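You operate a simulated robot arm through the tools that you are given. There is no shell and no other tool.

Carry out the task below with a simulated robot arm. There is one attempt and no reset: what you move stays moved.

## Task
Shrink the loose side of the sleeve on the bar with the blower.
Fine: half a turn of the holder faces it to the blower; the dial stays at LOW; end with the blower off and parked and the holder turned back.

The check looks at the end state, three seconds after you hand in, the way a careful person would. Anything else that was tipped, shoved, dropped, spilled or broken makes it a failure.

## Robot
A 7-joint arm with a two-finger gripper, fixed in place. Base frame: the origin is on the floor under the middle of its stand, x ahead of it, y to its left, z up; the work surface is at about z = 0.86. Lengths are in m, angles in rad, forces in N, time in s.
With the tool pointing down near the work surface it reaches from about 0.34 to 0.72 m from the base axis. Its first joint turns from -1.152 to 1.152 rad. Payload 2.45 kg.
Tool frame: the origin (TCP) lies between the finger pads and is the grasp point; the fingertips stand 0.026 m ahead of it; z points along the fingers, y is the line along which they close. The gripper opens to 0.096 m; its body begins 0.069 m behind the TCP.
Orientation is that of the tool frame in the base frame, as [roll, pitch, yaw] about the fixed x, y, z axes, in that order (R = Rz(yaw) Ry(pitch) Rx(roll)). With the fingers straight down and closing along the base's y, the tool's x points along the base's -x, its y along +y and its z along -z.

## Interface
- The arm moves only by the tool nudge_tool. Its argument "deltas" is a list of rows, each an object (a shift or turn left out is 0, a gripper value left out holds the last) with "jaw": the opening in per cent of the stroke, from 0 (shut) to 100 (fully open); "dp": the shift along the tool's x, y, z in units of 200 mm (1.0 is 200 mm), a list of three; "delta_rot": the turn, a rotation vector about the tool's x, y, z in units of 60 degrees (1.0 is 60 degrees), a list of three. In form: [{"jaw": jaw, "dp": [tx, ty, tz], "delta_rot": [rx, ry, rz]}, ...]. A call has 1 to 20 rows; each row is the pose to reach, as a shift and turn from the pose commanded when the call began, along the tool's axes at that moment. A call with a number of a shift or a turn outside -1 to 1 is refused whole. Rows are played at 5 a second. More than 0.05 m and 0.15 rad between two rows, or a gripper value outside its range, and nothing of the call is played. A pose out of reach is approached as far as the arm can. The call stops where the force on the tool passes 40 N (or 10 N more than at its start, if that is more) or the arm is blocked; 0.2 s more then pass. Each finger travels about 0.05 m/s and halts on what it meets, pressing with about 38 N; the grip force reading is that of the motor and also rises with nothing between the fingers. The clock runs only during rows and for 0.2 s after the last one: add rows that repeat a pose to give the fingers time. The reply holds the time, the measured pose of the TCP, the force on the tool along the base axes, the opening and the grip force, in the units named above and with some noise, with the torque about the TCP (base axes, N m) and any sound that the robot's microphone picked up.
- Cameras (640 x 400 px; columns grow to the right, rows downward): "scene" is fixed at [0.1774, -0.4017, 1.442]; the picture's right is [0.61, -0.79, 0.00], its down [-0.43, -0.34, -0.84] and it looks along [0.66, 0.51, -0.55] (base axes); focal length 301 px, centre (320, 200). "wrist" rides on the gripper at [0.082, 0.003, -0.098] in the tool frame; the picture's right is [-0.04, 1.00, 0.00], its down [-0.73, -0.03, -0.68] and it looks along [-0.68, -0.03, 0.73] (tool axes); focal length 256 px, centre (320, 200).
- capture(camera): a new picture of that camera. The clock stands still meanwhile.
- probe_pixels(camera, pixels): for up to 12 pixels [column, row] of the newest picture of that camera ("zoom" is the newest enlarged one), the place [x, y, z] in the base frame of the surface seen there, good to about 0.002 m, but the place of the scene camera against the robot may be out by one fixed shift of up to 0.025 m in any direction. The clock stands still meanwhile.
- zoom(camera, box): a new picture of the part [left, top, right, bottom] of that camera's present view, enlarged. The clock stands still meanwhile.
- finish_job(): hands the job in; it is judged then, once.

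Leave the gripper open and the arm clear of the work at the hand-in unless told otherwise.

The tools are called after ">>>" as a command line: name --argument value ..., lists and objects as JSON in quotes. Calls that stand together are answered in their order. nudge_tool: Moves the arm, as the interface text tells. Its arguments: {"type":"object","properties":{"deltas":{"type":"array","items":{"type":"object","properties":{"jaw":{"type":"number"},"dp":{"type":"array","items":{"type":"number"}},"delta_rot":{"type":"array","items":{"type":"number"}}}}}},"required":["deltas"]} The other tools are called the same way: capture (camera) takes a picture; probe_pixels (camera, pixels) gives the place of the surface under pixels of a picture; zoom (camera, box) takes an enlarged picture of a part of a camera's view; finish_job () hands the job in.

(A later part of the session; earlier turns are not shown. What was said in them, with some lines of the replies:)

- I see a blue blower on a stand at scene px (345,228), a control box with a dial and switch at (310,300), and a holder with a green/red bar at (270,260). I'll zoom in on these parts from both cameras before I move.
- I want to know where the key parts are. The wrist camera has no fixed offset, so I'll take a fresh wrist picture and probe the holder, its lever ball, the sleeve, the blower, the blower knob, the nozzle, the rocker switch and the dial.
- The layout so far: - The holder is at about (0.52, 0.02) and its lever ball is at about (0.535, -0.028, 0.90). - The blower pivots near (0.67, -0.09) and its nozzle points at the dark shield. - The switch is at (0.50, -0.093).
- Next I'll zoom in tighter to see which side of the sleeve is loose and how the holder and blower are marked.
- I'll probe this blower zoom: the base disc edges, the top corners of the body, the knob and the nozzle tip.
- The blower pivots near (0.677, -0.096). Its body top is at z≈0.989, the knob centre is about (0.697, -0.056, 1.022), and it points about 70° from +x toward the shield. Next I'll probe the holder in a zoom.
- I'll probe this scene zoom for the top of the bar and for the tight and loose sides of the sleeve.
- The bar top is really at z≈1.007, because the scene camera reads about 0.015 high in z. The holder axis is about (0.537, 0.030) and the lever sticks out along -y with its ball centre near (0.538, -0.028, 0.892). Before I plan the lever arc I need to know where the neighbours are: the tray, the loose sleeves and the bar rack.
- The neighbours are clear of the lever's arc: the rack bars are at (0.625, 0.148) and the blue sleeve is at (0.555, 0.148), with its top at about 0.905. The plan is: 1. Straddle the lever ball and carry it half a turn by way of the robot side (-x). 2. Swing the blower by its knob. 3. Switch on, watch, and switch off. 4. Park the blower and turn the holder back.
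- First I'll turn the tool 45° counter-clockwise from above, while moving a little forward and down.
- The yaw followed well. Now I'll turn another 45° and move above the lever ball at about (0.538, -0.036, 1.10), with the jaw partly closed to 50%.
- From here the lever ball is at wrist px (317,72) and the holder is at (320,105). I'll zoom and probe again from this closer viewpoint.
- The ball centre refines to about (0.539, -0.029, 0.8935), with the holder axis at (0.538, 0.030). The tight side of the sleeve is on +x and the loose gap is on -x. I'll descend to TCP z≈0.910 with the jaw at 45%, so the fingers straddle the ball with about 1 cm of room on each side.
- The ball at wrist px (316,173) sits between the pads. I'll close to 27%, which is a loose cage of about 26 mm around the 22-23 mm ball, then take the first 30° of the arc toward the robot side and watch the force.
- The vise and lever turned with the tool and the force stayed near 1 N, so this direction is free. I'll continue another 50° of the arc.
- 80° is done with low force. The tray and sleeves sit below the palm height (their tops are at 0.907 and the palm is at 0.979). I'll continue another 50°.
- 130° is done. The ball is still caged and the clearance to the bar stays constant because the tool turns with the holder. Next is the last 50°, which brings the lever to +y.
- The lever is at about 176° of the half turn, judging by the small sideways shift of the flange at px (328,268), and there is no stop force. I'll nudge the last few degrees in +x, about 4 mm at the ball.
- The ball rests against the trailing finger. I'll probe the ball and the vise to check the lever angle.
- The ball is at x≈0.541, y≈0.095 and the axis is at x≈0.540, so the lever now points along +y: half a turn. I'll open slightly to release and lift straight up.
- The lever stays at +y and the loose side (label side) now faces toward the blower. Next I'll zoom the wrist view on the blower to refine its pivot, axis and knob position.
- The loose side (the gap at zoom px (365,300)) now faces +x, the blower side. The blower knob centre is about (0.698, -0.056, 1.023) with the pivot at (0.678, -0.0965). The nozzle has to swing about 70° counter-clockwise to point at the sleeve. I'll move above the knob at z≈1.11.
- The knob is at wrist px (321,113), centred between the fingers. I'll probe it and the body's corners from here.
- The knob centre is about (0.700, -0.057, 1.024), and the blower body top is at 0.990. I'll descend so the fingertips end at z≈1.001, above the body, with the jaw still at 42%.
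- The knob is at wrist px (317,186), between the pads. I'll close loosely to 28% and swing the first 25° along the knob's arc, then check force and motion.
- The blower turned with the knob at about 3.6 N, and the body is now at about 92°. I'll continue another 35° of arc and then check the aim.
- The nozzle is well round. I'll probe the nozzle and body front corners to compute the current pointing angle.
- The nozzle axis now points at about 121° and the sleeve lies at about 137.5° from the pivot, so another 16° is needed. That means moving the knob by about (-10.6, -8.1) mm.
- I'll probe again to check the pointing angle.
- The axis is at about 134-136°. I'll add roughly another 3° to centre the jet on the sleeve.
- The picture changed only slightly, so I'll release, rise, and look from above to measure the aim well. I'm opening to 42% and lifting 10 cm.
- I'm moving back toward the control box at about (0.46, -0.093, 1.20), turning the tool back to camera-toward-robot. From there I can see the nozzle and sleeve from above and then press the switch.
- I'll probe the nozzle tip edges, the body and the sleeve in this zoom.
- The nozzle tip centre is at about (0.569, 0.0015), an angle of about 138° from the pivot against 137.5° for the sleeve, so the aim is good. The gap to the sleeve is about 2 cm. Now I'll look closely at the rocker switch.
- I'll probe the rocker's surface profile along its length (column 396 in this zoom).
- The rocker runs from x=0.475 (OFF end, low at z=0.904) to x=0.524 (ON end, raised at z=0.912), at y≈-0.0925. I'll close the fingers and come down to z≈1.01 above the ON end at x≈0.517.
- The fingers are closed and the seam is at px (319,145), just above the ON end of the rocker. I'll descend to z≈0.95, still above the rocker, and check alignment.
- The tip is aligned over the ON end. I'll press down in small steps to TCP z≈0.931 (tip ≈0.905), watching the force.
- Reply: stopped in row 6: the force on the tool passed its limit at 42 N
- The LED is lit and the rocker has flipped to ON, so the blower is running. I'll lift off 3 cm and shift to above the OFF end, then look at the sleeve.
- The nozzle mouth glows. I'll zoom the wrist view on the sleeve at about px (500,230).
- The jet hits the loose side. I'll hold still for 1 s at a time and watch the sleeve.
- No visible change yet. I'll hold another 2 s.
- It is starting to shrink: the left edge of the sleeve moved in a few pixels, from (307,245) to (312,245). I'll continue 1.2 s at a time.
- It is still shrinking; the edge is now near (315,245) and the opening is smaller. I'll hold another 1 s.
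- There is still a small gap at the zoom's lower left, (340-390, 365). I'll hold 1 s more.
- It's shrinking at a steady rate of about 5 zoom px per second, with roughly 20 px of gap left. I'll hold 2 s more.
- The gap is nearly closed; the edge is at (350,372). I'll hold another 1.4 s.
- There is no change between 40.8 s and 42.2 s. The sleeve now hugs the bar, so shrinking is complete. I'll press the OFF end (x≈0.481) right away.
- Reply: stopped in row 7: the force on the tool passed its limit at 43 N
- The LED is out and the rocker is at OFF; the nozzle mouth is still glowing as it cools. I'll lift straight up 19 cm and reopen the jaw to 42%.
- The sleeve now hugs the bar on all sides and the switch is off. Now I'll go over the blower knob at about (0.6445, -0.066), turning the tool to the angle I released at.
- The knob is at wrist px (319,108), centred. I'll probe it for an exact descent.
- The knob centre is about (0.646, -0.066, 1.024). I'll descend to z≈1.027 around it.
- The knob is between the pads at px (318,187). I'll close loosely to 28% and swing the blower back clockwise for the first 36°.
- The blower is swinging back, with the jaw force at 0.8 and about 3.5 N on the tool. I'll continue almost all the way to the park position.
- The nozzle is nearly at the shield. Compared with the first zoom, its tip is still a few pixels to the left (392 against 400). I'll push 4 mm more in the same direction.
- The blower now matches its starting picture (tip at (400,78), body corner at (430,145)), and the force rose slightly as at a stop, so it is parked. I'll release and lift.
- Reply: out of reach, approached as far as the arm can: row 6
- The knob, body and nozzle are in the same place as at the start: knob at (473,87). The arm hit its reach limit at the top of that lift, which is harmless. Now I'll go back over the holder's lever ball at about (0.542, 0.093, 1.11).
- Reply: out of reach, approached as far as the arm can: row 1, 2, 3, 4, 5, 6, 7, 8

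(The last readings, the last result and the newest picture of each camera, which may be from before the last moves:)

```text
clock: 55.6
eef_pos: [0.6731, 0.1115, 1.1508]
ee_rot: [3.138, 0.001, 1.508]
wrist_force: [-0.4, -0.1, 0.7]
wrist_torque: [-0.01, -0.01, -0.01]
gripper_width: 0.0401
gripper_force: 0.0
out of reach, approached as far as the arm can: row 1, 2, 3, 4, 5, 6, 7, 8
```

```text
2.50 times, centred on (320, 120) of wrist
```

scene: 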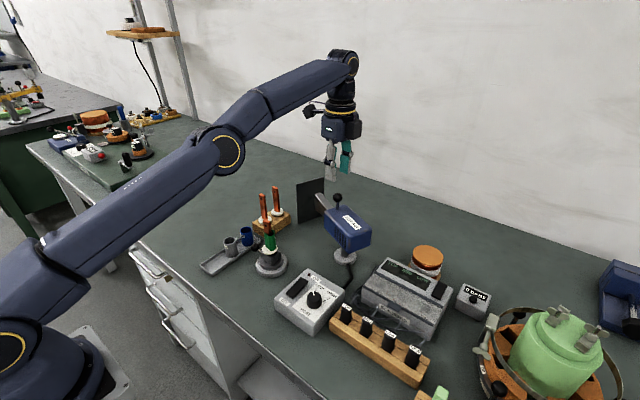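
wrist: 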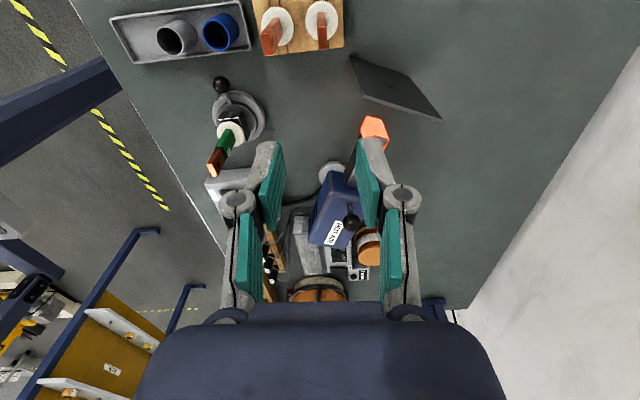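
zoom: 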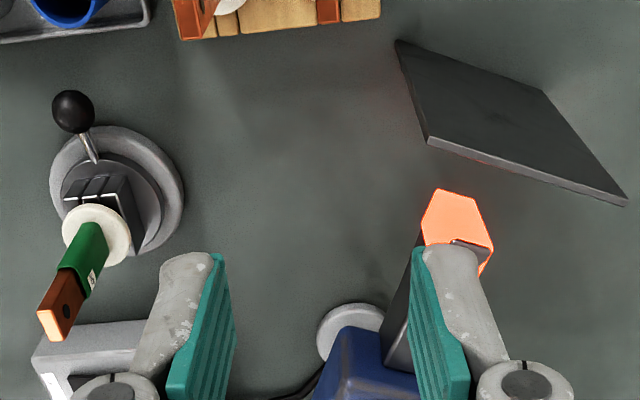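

The arm stopped short at (0.673, 0.112, 1.151), probably because a joint limit or awkward configuration blocked the path at this yaw. Everything on the bench looks untouched. I'll turn the yaw gently back toward the relaxed side and raise a little, to see how the arm follows.

>>> nudge_tool --deltas '[{"jaw": 42, "dp": [0, 0, -0.05], "delta_rot": [0, 0, -0.1]}, {"dp": [0, 0, -0.1], "delta_rot": [0, 0, -0.2]}]'

>>> capture --camera "scene"

```text
clock: 56.2
eef_pos: [0.6682, 0.1134, 1.1672]
ee_rot: [3.137, 0.003, 1.72]
wrist_force: [0.5, 0.0, 0.2]
wrist_torque: [0.01, -0.02, 0.0]
gripper_width: 0.0403
gripper_force: 0.1
out of reach, approached as far as the arm can: row 2
```

```text
taken
```

scene: 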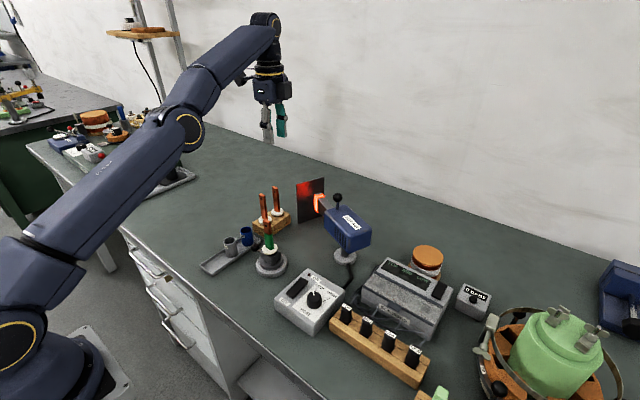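

The arm is stretched straight at the edge of its reach (r≈0.68 at z≈1.17), so rising made it worse. I'll come down a little, to z≈1.10, which is still above the rack bars at 0.99, and pull in toward the robot.

>>> nudge_tool --deltas '[{"jaw": 42, "dp": [0, 0, 0.1]}, {"dp": [0, 0, 0.2]}, {"dp": [0, 0, 0.3]}, {"dp": [0.012, -0.08, 0.33]}, {"dp": [0.025, -0.16, 0.33]}, {"dp": [0.037, -0.247, 0.33]}]'

>>> capture --camera "scene"

```text
clock: 57.6
eef_pos: [0.6841, 0.1252, 1.1145]
ee_rot: [3.137, 0.001, 1.718]
wrist_force: [0.6, 0.2, 0.1]
wrist_torque: [-0.02, -0.01, 0.01]
gripper_width: 0.0399
gripper_force: 0.0
out of reach, approached as far as the arm can: row 1, 2, 3, 4, 5, 6
```

```text
taken
```

scene: 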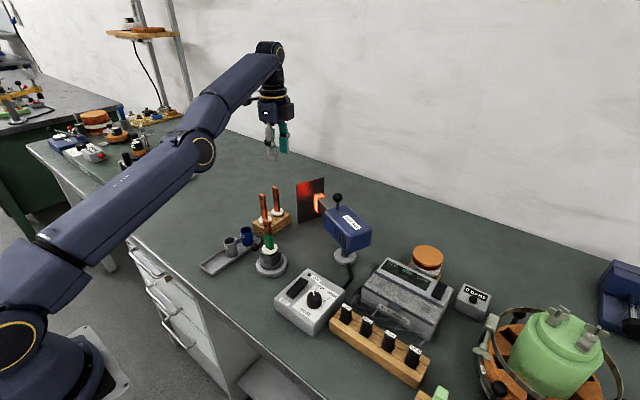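

The arm slides along its reach sphere instead of bending. I'll command a firmer pull straight inward at constant height, held for several rows, so the elbow can bend. The path is clear at z≈1.11.

>>> nudge_tool --deltas '[{"jaw": 42, "dp": [-0.008, -0.24, 0]}, {"dp": [-0.017, -0.48, 0]}, {"dp": [-0.017, -0.48, 0]}, {"dp": [-0.017, -0.48, 0]}, {"dp": [-0.017, -0.48, 0]}, {"dp": [-0.017, -0.48, 0]}]'

>>> capture --camera "scene"

```text
clock: 59.0
eef_pos: [0.6739, 0.1272, 1.1421]
ee_rot: [3.139, 0.001, 1.718]
wrist_force: [0.0, -0.7, 0.4]
wrist_torque: [0.01, 0.0, -0.01]
gripper_width: 0.0405
gripper_force: 0.1
out of reach, approached as far as the arm can: row 1, 2, 3, 4, 5, 6
```

```text
taken
```

scene: 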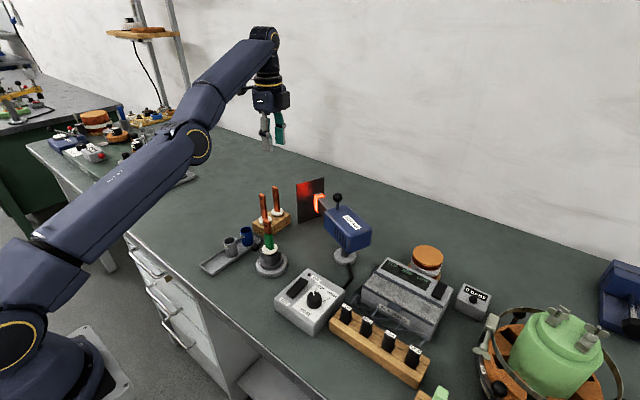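

The elbow seems locked at or just past straight, so inward commands only slide the hand along the reach sphere. To free it I need room to move down, and there's empty bench at y≈0.3. I'll slide sideways to about (0.61, 0.32, 1.12) first, turning the yaw along.

>>> nudge_tool --deltas '[{"jaw": 42, "dp": [0.165, -0.029, 0.02], "delta_rot": [0, 0, -0.05]}, {"dp": [0.33, -0.059, 0.04], "delta_rot": [0, 0, -0.1]}, {"dp": [0.495, -0.088, 0.06], "delta_rot": [0, 0, -0.15]}, {"dp": [0.66, -0.117, 0.08], "delta_rot": [0, 0, -0.2]}, {"dp": [0.825, -0.147, 0.1], "delta_rot": [0, 0, -0.25]}, {"dp": [0.99, -0.176, 0.11], "delta_rot": [0, 0, -0.3]}]'

>>> capture --camera "scene"

>>> capture --camera "wrist"

```text
clock: 60.5
eef_pos: [0.6076, 0.3136, 1.1213]
ee_rot: [3.138, 0.004, 2.034]
wrist_force: [-1.0, -0.1, 0.3]
wrist_torque: [0.01, 0.01, 0.0]
gripper_width: 0.04
gripper_force: 0.1
out of reach, approached as far as the arm can: row 1, 2, 3, 4, 6
```

```text
taken
```

scene: 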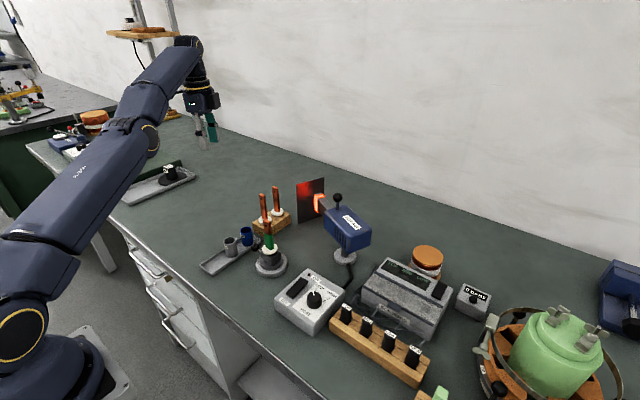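

```text
taken
```

wrist: 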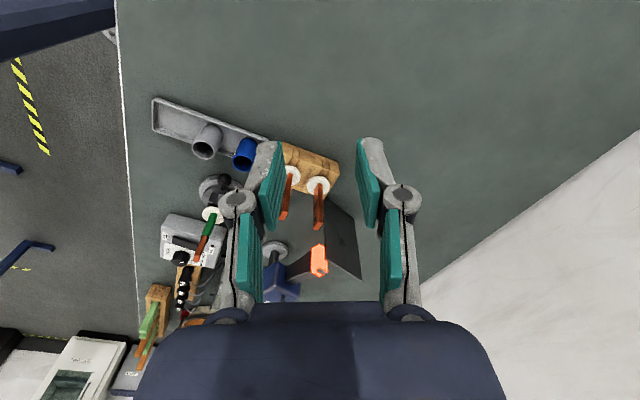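

One row was reachable and the hand is now slightly inside the sphere, so the elbow has some bend. Below is empty bench, so I'll go down 8 cm and then pull inward.

>>> nudge_tool --deltas '[{"jaw": 42, "dp": [0, 0, 0.1]}, {"dp": [0, 0, 0.2]}, {"dp": [0, 0, 0.3]}, {"dp": [0, 0, 0.4]}, {"dp": [0, -0.1, 0.4]}, {"dp": [0, -0.2, 0.4]}, {"dp": [0, -0.3, 0.4]}]'

>>> capture --camera "scene"

```text
clock: 62.0
eef_pos: [0.6195, 0.3257, 1.0578]
ee_rot: [3.139, 0.003, 2.034]
wrist_force: [-0.1, 0.5, 0.0]
wrist_torque: [0.02, 0.0, 0.04]
gripper_width: 0.0404
gripper_force: 0.0
out of reach, approached as far as the arm can: row 1, 2, 3, 4, 5, 6, 7
```

```text
taken
```

scene: 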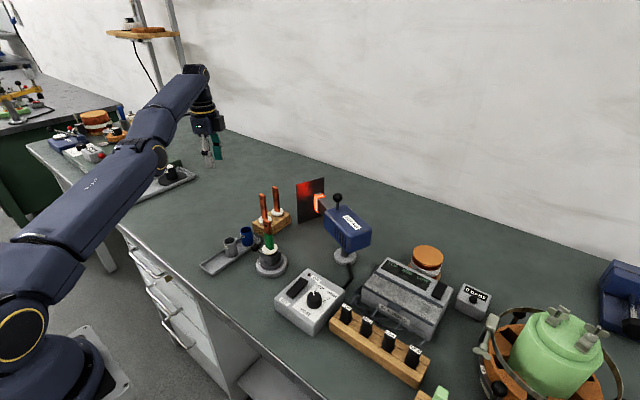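

The hand is on a slightly smaller sphere, so the elbow has bent the wrong way and sits on its stop. Pulling inward just presses it there. I need to stretch outward through straight and then go down. First I'll check what lies nearby on the bench.

>>> probe_pixels --camera "scene" --pixels '[[170, 170], [192, 178], [150, 200], [130, 200], [215, 175], [240, 150], [230, 190], [200, 200], [210, 220], [160, 112]]'

>>> capture --camera "wrist"

```text
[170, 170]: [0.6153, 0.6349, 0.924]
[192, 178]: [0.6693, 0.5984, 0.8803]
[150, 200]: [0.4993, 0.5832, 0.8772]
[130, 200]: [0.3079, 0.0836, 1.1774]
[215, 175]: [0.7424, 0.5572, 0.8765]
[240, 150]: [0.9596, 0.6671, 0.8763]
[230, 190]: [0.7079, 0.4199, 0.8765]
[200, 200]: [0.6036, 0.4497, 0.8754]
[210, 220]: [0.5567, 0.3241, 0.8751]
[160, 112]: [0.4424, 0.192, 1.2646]
```

```text
taken
```

wrist: 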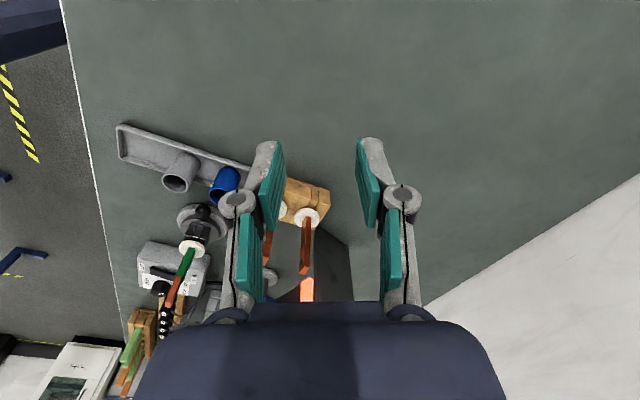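

The bench around (0.62, 0.33) is empty; the nearest tray is beyond y=0.55. I'll stretch outward, go down while stretched, then ease the reach back in.

>>> nudge_tool --deltas '[{"jaw": 42, "dp": [0, 0.12, 0]}, {"dp": [0, 0.25, 0]}, {"dp": [0, 0.25, 0]}, {"dp": [0, 0.25, 0.1]}, {"dp": [0, 0.25, 0.2]}, {"dp": [0, 0.15, 0.3]}, {"dp": [0, 0.05, 0.35]}, {"dp": [0, -0.05, 0.35]}, {"dp": [0, -0.15, 0.35]}]'

>>> capture --camera "scene"

```text
clock: 64.0
eef_pos: [0.591, 0.3117, 0.9868]
ee_rot: [3.136, 0.004, 2.033]
wrist_force: [-0.4, 0.7, -0.1]
wrist_torque: [0.02, 0.05, -0.01]
gripper_width: 0.0404
gripper_force: 0.1
out of reach, approached as far as the arm can: row 1, 2, 3, 4, 5, 6
```

```text
taken
```

scene: 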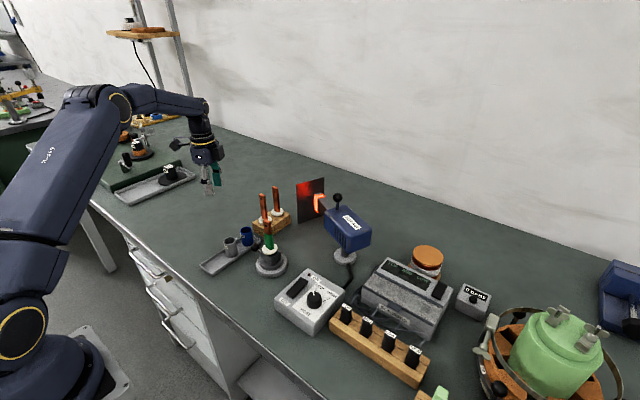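

The elbow is back in its normal bent configuration and nothing was touched. Now I'll raise to z≈1.11 and return over the lever ball at (0.541, 0.094), turning the yaw back to 86°.

>>> nudge_tool --deltas '[{"jaw": 42, "dp": [0, -0.05, -0.15]}, {"dp": [0, -0.1, -0.3]}, {"dp": [0, -0.13, -0.45]}, {"dp": [0, -0.15, -0.615]}, {"dp": [-0.1232, -0.2299, -0.615], "delta_rot": [0, 0, 0.0717]}, {"dp": [-0.2465, -0.3097, -0.615], "delta_rot": [0, 0, 0.1434]}, {"dp": [-0.3697, -0.3896, -0.615], "delta_rot": [0, 0, 0.2151]}, {"dp": [-0.493, -0.4694, -0.615], "delta_rot": [0, 0, 0.2869]}, {"dp": [-0.6162, -0.5493, -0.615], "delta_rot": [0, 0, 0.3586]}, {"dp": [-0.7395, -0.6291, -0.615], "delta_rot": [0, 0, 0.4303]}, {"dp": [-0.8627, -0.709, -0.615], "delta_rot": [0, 0, 0.502]}, {"dp": [-0.8627, -0.709, -0.615], "delta_rot": [0, 0, 0.502]}]'

>>> capture --camera "scene"

>>> capture --camera "wrist"

```text
clock: 66.7
eef_pos: [0.5391, 0.0939, 1.109]
ee_rot: [3.137, -0.001, 1.504]
wrist_force: [0.8, -0.7, 0.5]
wrist_torque: [0.01, -0.01, 0.04]
gripper_width: 0.0404
gripper_force: 0.0
```

```text
taken
```

scene: 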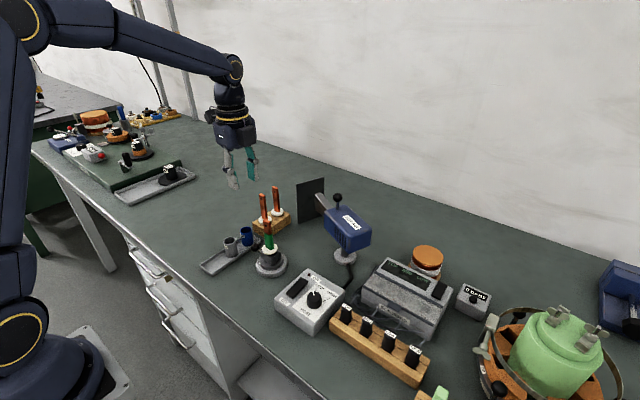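

```text
taken
```

wrist: 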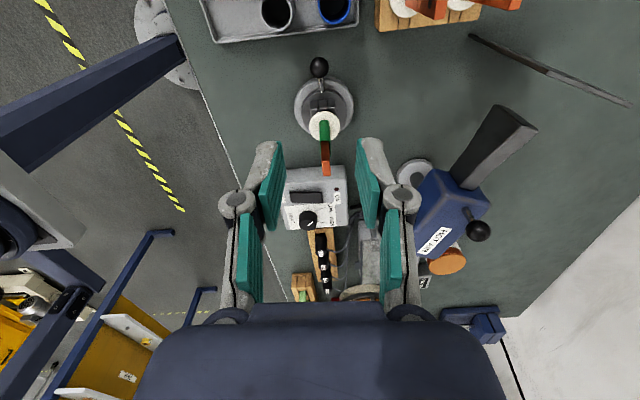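

We're back over the lever, and the nozzle has cooled to its dark colour. The blower sits where it did at the start. I'll zoom on the sleeve and ball and probe the ball.

>>> zoom --camera "wrist" --box '[280, 50, 360, 180]'

>>> probe_pixels --camera "wrist" --pixels '[[320, 66], [477, 231], [478, 218], [437, 172], [533, 130], [500, 107], [323, 100], [325, 168]]'

```text
3.08 times, centred on (320, 115) of wrist
```

zoom: 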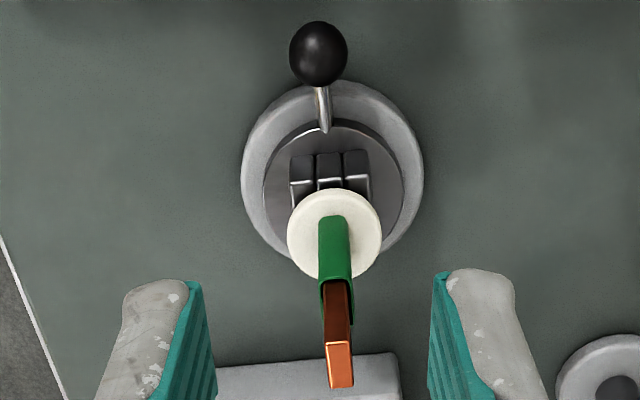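

```text
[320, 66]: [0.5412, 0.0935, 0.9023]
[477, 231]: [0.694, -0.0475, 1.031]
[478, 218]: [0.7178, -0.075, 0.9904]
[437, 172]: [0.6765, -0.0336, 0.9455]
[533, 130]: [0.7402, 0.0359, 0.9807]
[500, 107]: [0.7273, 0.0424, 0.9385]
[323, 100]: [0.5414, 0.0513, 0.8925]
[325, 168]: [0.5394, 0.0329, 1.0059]
```

The sleeve is snug on both sides of the bar, and the blower nozzle tip reads (0.740, 0.036), the same as before. I'll descend around the lever ball.

>>> nudge_tool --deltas '[{"jaw": 42, "dp": [0, 0, 0.16]}, {"dp": [0, 0, 0.32]}, {"dp": [0, 0, 0.48]}, {"dp": [0, 0, 0.64]}, {"dp": [0, 0, 0.78]}, {"dp": [0, 0, 0.9]}, {"dp": [0, 0, 0.99]}, {"dp": [0, 0, 0.99]}]'

>>> capture --camera "wrist"

```text
clock: 68.5
eef_pos: [0.5413, 0.0926, 0.9107]
ee_rot: [3.138, 0.0, 1.506]
wrist_force: [-0.6, 0.7, 0.3]
wrist_torque: [0.0, 0.02, 0.02]
gripper_width: 0.0402
gripper_force: 0.0
```

```text
taken
```

wrist: 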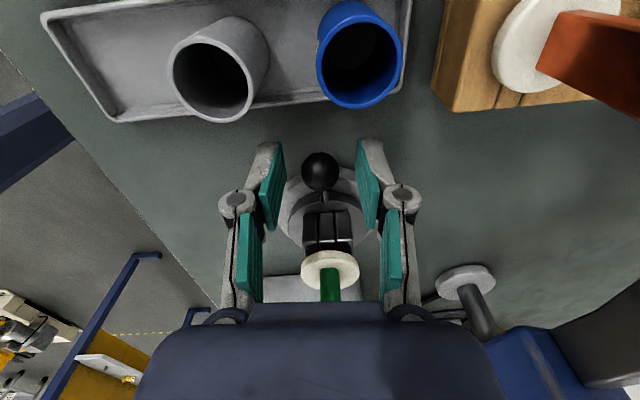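

The ball is between the pads at px (319,172). I'll close loosely to 27% and start the reverse arc, counter-clockwise back by way of the robot side, for the first 40°.

>>> nudge_tool --deltas '[{"jaw": 27}, {"jaw": 27, "dp": [-0.0006, -0.009, 0], "delta_rot": [0, 0, -0.06]}, {"dp": [-0.0033, -0.0364, 0], "delta_rot": [0, 0, -0.143]}, {"dp": [-0.009, -0.0631, 0], "delta_rot": [0, 0, -0.2267]}, {"dp": [-0.0167, -0.0896, 0], "delta_rot": [0, 0, -0.31]}, {"dp": [-0.0263, -0.1156, 0], "delta_rot": [0, 0, -0.3933]}, {"dp": [-0.0384, -0.1399, 0], "delta_rot": [0, 0, -0.4767]}, {"dp": [-0.0524, -0.1635, 0], "delta_rot": [0, 0, -0.56]}, {"dp": [-0.0688, -0.1855, 0], "delta_rot": [0, 0, -0.6433]}, {"dp": [-0.0867, -0.2065, 0], "delta_rot": [0, 0, -0.7267]}]'

>>> capture --camera "wrist"

>>> zoom --camera "scene" --box '[190, 150, 350, 300]'

```text
clock: 70.7
eef_pos: [0.4982, 0.0782, 0.9112]
ee_rot: [3.14, 0.003, 2.269]
wrist_force: [-0.1, 0.1, -0.3]
wrist_torque: [0.03, -0.02, 0.02]
gripper_width: 0.0263
gripper_force: 0.6
```

```text
taken
```

wrist: 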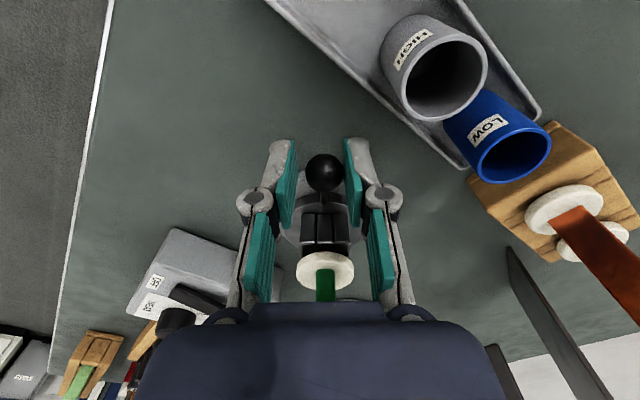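

```text
2.67 times, centred on (270, 225) of scene
```

zoom: 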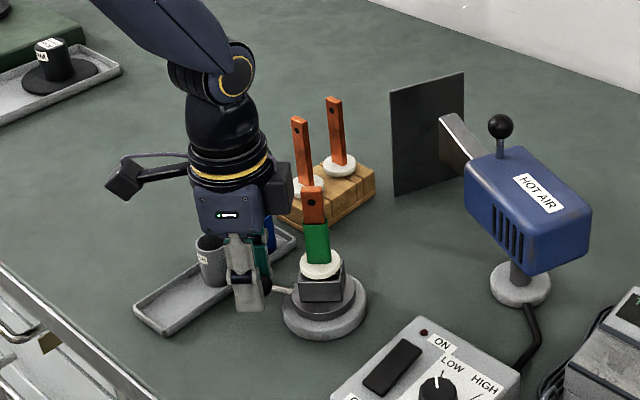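

The holder follows with low force. I'll continue the reverse arc another 50°.

>>> nudge_tool --deltas '[{"dp": [-0.0012, -0.0275, 0], "delta_rot": [0, 0, -0.0833]}, {"dp": [-0.0048, -0.0547, 0], "delta_rot": [0, 0, -0.1667]}, {"dp": [-0.0107, -0.0815, 0], "delta_rot": [0, 0, -0.25]}, {"dp": [-0.019, -0.1077, 0], "delta_rot": [0, 0, -0.3333]}, {"dp": [-0.0295, -0.1331, 0], "delta_rot": [0, 0, -0.4167]}, {"dp": [-0.0422, -0.1575, 0], "delta_rot": [0, 0, -0.5]}, {"dp": [-0.057, -0.1807, 0], "delta_rot": [0, 0, -0.5833]}, {"dp": [-0.0737, -0.2025, 0], "delta_rot": [0, 0, -0.6667]}, {"dp": [-0.0923, -0.2227, 0], "delta_rot": [0, 0, -0.75]}, {"dp": [-0.1125, -0.2413, 0], "delta_rot": [0, 0, -0.8333]}]'

>>> capture --camera "wrist"

```text
clock: 72.8
eef_pos: [0.4762, 0.0318, 0.9119]
ee_rot: [-3.141, 0.006, -3.141]
wrist_force: [-0.9, 0.6, 0.0]
wrist_torque: [-0.01, 0.03, -0.01]
gripper_width: 0.0259
gripper_force: 0.2
```

```text
taken
```

wrist: 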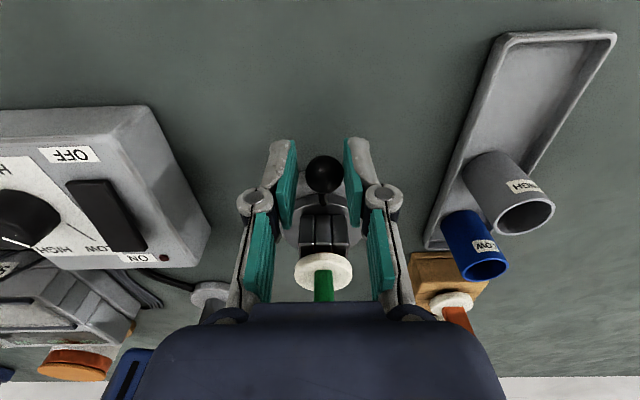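

The lever now points toward the robot (-x), so it's halfway. I'll do another 50°.

>>> nudge_tool --deltas '[{"dp": [-0.0012, -0.0275, 0], "delta_rot": [0, 0, -0.0833]}, {"dp": [-0.0048, -0.0547, 0], "delta_rot": [0, 0, -0.1667]}, {"dp": [-0.0107, -0.0815, 0], "delta_rot": [0, 0, -0.25]}, {"dp": [-0.019, -0.1077, 0], "delta_rot": [0, 0, -0.3333]}, {"dp": [-0.0295, -0.1331, 0], "delta_rot": [0, 0, -0.4167]}, {"dp": [-0.0422, -0.1575, 0], "delta_rot": [0, 0, -0.5]}, {"dp": [-0.057, -0.1807, 0], "delta_rot": [0, 0, -0.5833]}, {"dp": [-0.0737, -0.2025, 0], "delta_rot": [0, 0, -0.6667]}, {"dp": [-0.0923, -0.2227, 0], "delta_rot": [0, 0, -0.75]}, {"dp": [-0.1125, -0.2413, 0], "delta_rot": [0, 0, -0.8333]}]'

>>> capture --camera "wrist"

```text
clock: 75.0
eef_pos: [0.4984, -0.0194, 0.9121]
ee_rot: [-3.138, 0.003, -2.266]
wrist_force: [-1.4, 0.1, 1.1]
wrist_torque: [0.04, -0.02, 0.0]
gripper_width: 0.0261
gripper_force: 0.3
```

```text
taken
```

wrist: 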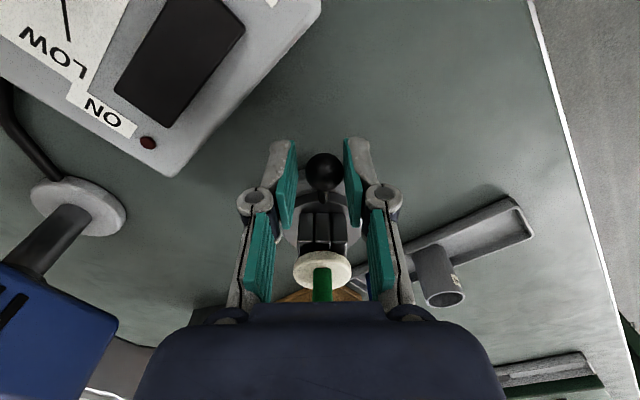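

40° remain. I'll play those out and then check the ball against its original place, (0.539, -0.029).

>>> nudge_tool --deltas '[{"dp": [-0.0012, -0.0275, 0], "delta_rot": [0, 0, -0.0833]}, {"dp": [-0.0048, -0.0547, 0], "delta_rot": [0, 0, -0.1667]}, {"dp": [-0.0107, -0.0815, 0], "delta_rot": [0, 0, -0.25]}, {"dp": [-0.019, -0.1077, 0], "delta_rot": [0, 0, -0.3333]}, {"dp": [-0.0295, -0.1331, 0], "delta_rot": [0, 0, -0.4167]}, {"dp": [-0.0422, -0.1575, 0], "delta_rot": [0, 0, -0.5]}, {"dp": [-0.057, -0.1807, 0], "delta_rot": [0, 0, -0.5833]}, {"dp": [-0.0737, -0.2025, 0], "delta_rot": [0, 0, -0.6667]}]'

>>> zoom --camera "wrist" --box '[230, 120, 420, 310]'

>>> probe_pixels --camera "zoom" --pixels '[[315, 108], [315, 165], [270, 320], [385, 322], [325, 290]]'

```text
clock: 76.8
eef_pos: [0.5381, -0.0328, 0.9117]
ee_rot: [-3.136, 0.0, -1.573]
wrist_force: [0.8, 0.4, -0.2]
wrist_torque: [0.02, 0.03, 0.03]
gripper_width: 0.0259
gripper_force: 0.1
```

```text
2.11 times, centred on (325, 215) of wrist
```

zoom: 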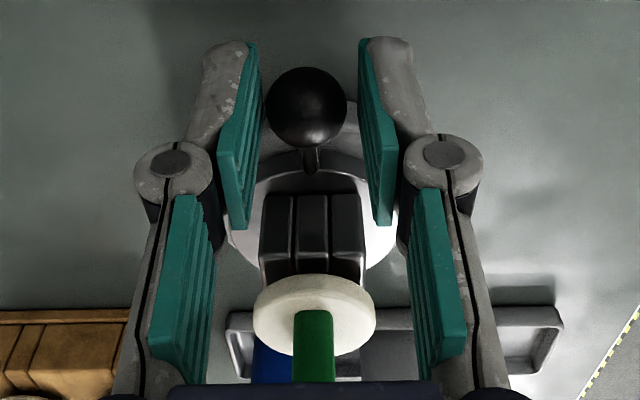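

```text
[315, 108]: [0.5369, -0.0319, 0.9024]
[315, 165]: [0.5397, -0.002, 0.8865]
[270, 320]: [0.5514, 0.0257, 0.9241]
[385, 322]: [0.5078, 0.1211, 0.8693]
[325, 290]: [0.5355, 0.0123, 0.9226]
```

The ball centre is at x≈0.539, y≈-0.029, its original place, and the vise is square to the view as at the start. I'll open and lift straight up.

>>> nudge_tool --deltas '[{"jaw": 45}, {"jaw": 45}, {"jaw": 45, "dp": [0, 0, -0.1]}, {"dp": [0, 0, -0.25]}, {"dp": [0, 0, -0.45]}, {"dp": [0, 0, -0.65]}, {"dp": [0, 0, -0.85]}, {"dp": [0, 0, -1.0]}]'

>>> capture --camera "wrist"

>>> zoom --camera "scene" --box '[190, 170, 390, 295]'

```text
clock: 78.7
eef_pos: [0.5378, -0.0314, 1.11]
ee_rot: [-3.139, 0.0, -1.571]
wrist_force: [-0.4, -0.7, 0.6]
wrist_torque: [0.0, 0.0, -0.01]
gripper_width: 0.0431
gripper_force: 0.0
```

```text
taken
```

wrist: 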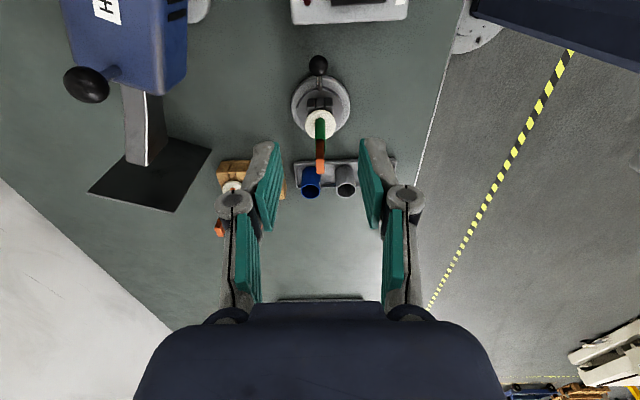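

```text
3.20 times, centred on (290, 232) of scene
```

zoom: 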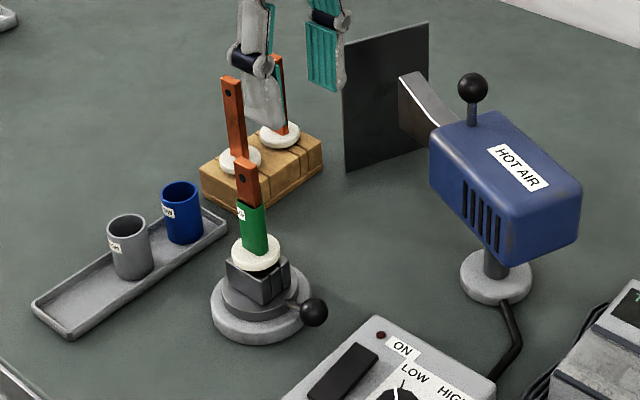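

The lever ball (313,311), blower, switch and dial all match the first zoom, and the sleeve is snug. Now I'll retreat toward the starting pose, turning the tool back and opening the gripper.

>>> nudge_tool --deltas '[{"jaw": 45, "dp": [0.036, 0.07, -0.106], "delta_rot": [0, 0, 0.0938]}, {"dp": [0.0725, 0.14, -0.2125], "delta_rot": [0, 0, 0.1875]}, {"dp": [0.109, 0.21, -0.319], "delta_rot": [0, 0, 0.2813]}, {"dp": [0.145, 0.28, -0.425], "delta_rot": [0, 0, 0.375]}, {"dp": [0.181, 0.35, -0.531], "delta_rot": [0, 0, 0.4688]}, {"dp": [0.2175, 0.42, -0.6375], "delta_rot": [0, 0, 0.5625]}, {"dp": [0.254, 0.49, -0.744], "delta_rot": [0, 0, 0.6563]}, {"dp": [0.29, 0.56, -0.85], "delta_rot": [0, 0, 0.75]}]'

```text
clock: 80.5
eef_pos: [0.4264, -0.09, 1.2814]
ee_rot: [-3.138, 0.005, -2.358]
wrist_force: [0.3, 1.0, -0.4]
wrist_torque: [0.01, 0.03, -0.02]
gripper_width: 0.0432
gripper_force: 0.3
```

The pose is good. I'll turn the last 45° and open the gripper fully, then inspect everything.

>>> nudge_tool --deltas '[{"jaw": 100, "delta_rot": [0, 0, 0.125]}, {"delta_rot": [0, 0, 0.25]}, {"delta_rot": [0, 0, 0.375]}, {"delta_rot": [0, 0, 0.5]}, {"delta_rot": [0, 0, 0.625]}, {"delta_rot": [0, 0, 0.75]}, {"delta_rot": [0, 0, 0.75]}]'

>>> capture --camera "scene"

>>> capture --camera "wrist"

>>> zoom --camera "scene" --box '[256, 215, 288, 255]'

>>> zoom --camera "wrist" --box '[260, 30, 480, 230]'

>>> zoom --camera "scene" --box '[260, 240, 420, 340]'

```text
clock: 82.0
eef_pos: [0.4244, -0.091, 1.2812]
ee_rot: [3.141, 0.005, 3.137]
wrist_force: [0.1, 0.9, -0.3]
wrist_torque: [0.0, 0.05, -0.01]
gripper_width: 0.096
gripper_force: 0.1
```

```text
taken
```

scene: 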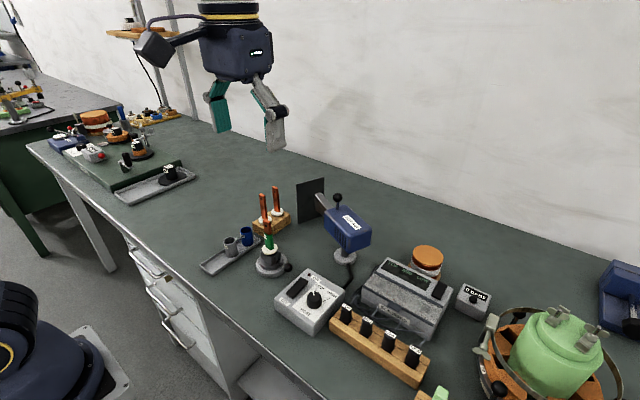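

```text
taken
```

wrist: 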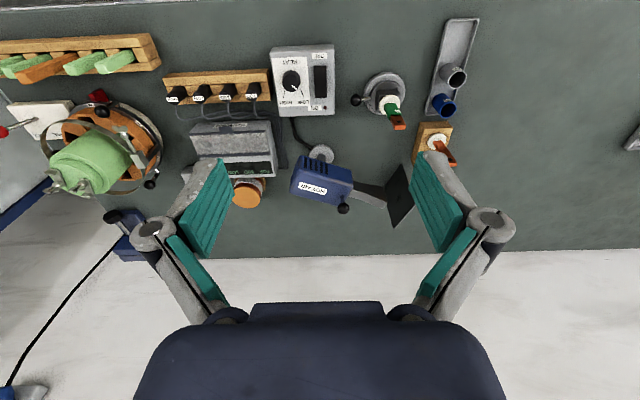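

```text
10.00 times, centred on (272, 235) of scene
```

zoom: 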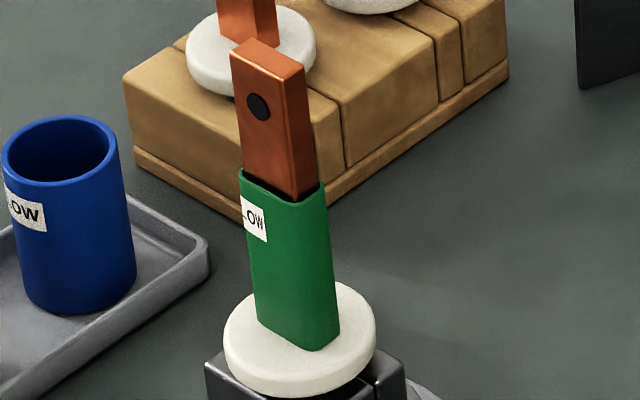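

```text
2.00 times, centred on (370, 130) of wrist
```

zoom: 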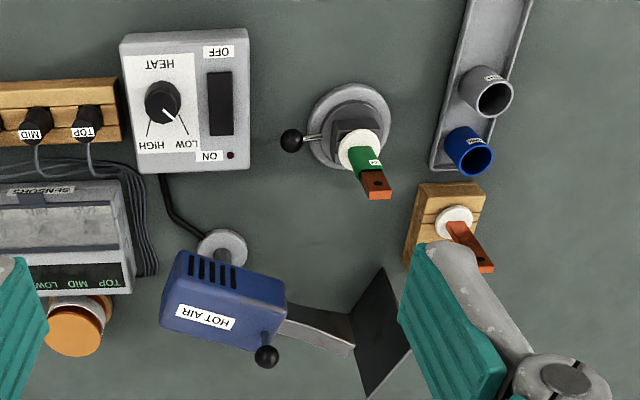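

```text
4.00 times, centred on (340, 290) of scene
```

zoom: 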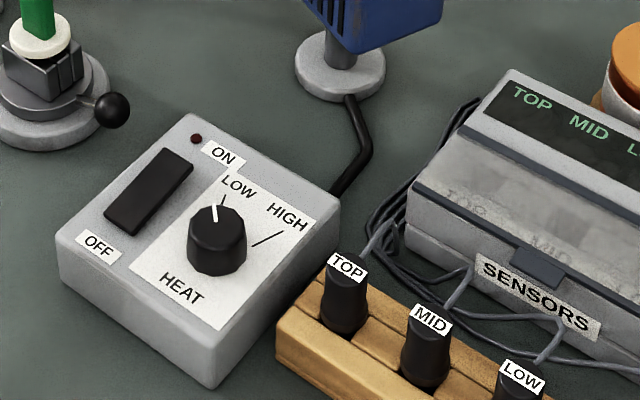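

Final check:
- **Sleeve:** snug on both sides of the bar, not scorched, and standing on its flange.
- **Holder:** lever back at -y as at the start.
- **Blower:** parked facing the shield, nozzle cooled, LED out, rocker at OFF, dial at LOW.
- **Everything else:** the tray sleeves, rack bars, sensor box and the rest are where they were.
- **Arm:** gripper open and clear of the bench.

I'm handing in the job now.

>>> finish_job

```text
The job is handed in.
```

The loose side of the sleeve is shrunk, and it now fits the bar snugly all round with no scorching. I've handed the job in, but no verdict came back.

- **Blower:** it ran for about 12 seconds. I switched it off once two checks about 1.4 seconds apart showed no further shrinking. It is off, parked facing the shield and cooled, and the dial stayed at LOW throughout.
- **Holder:** I turned it half a turn to face the loose side to the blower, then turned it back. The lever is where it started.
- **Arm:** after parking the blower, the arm reached too far and its elbow locked straight. I moved it over empty bench to free it, and it touched nothing on the way. It ended clear of the work with the gripper open.

In the final pictures, everything else on the bench is where it was at the start.
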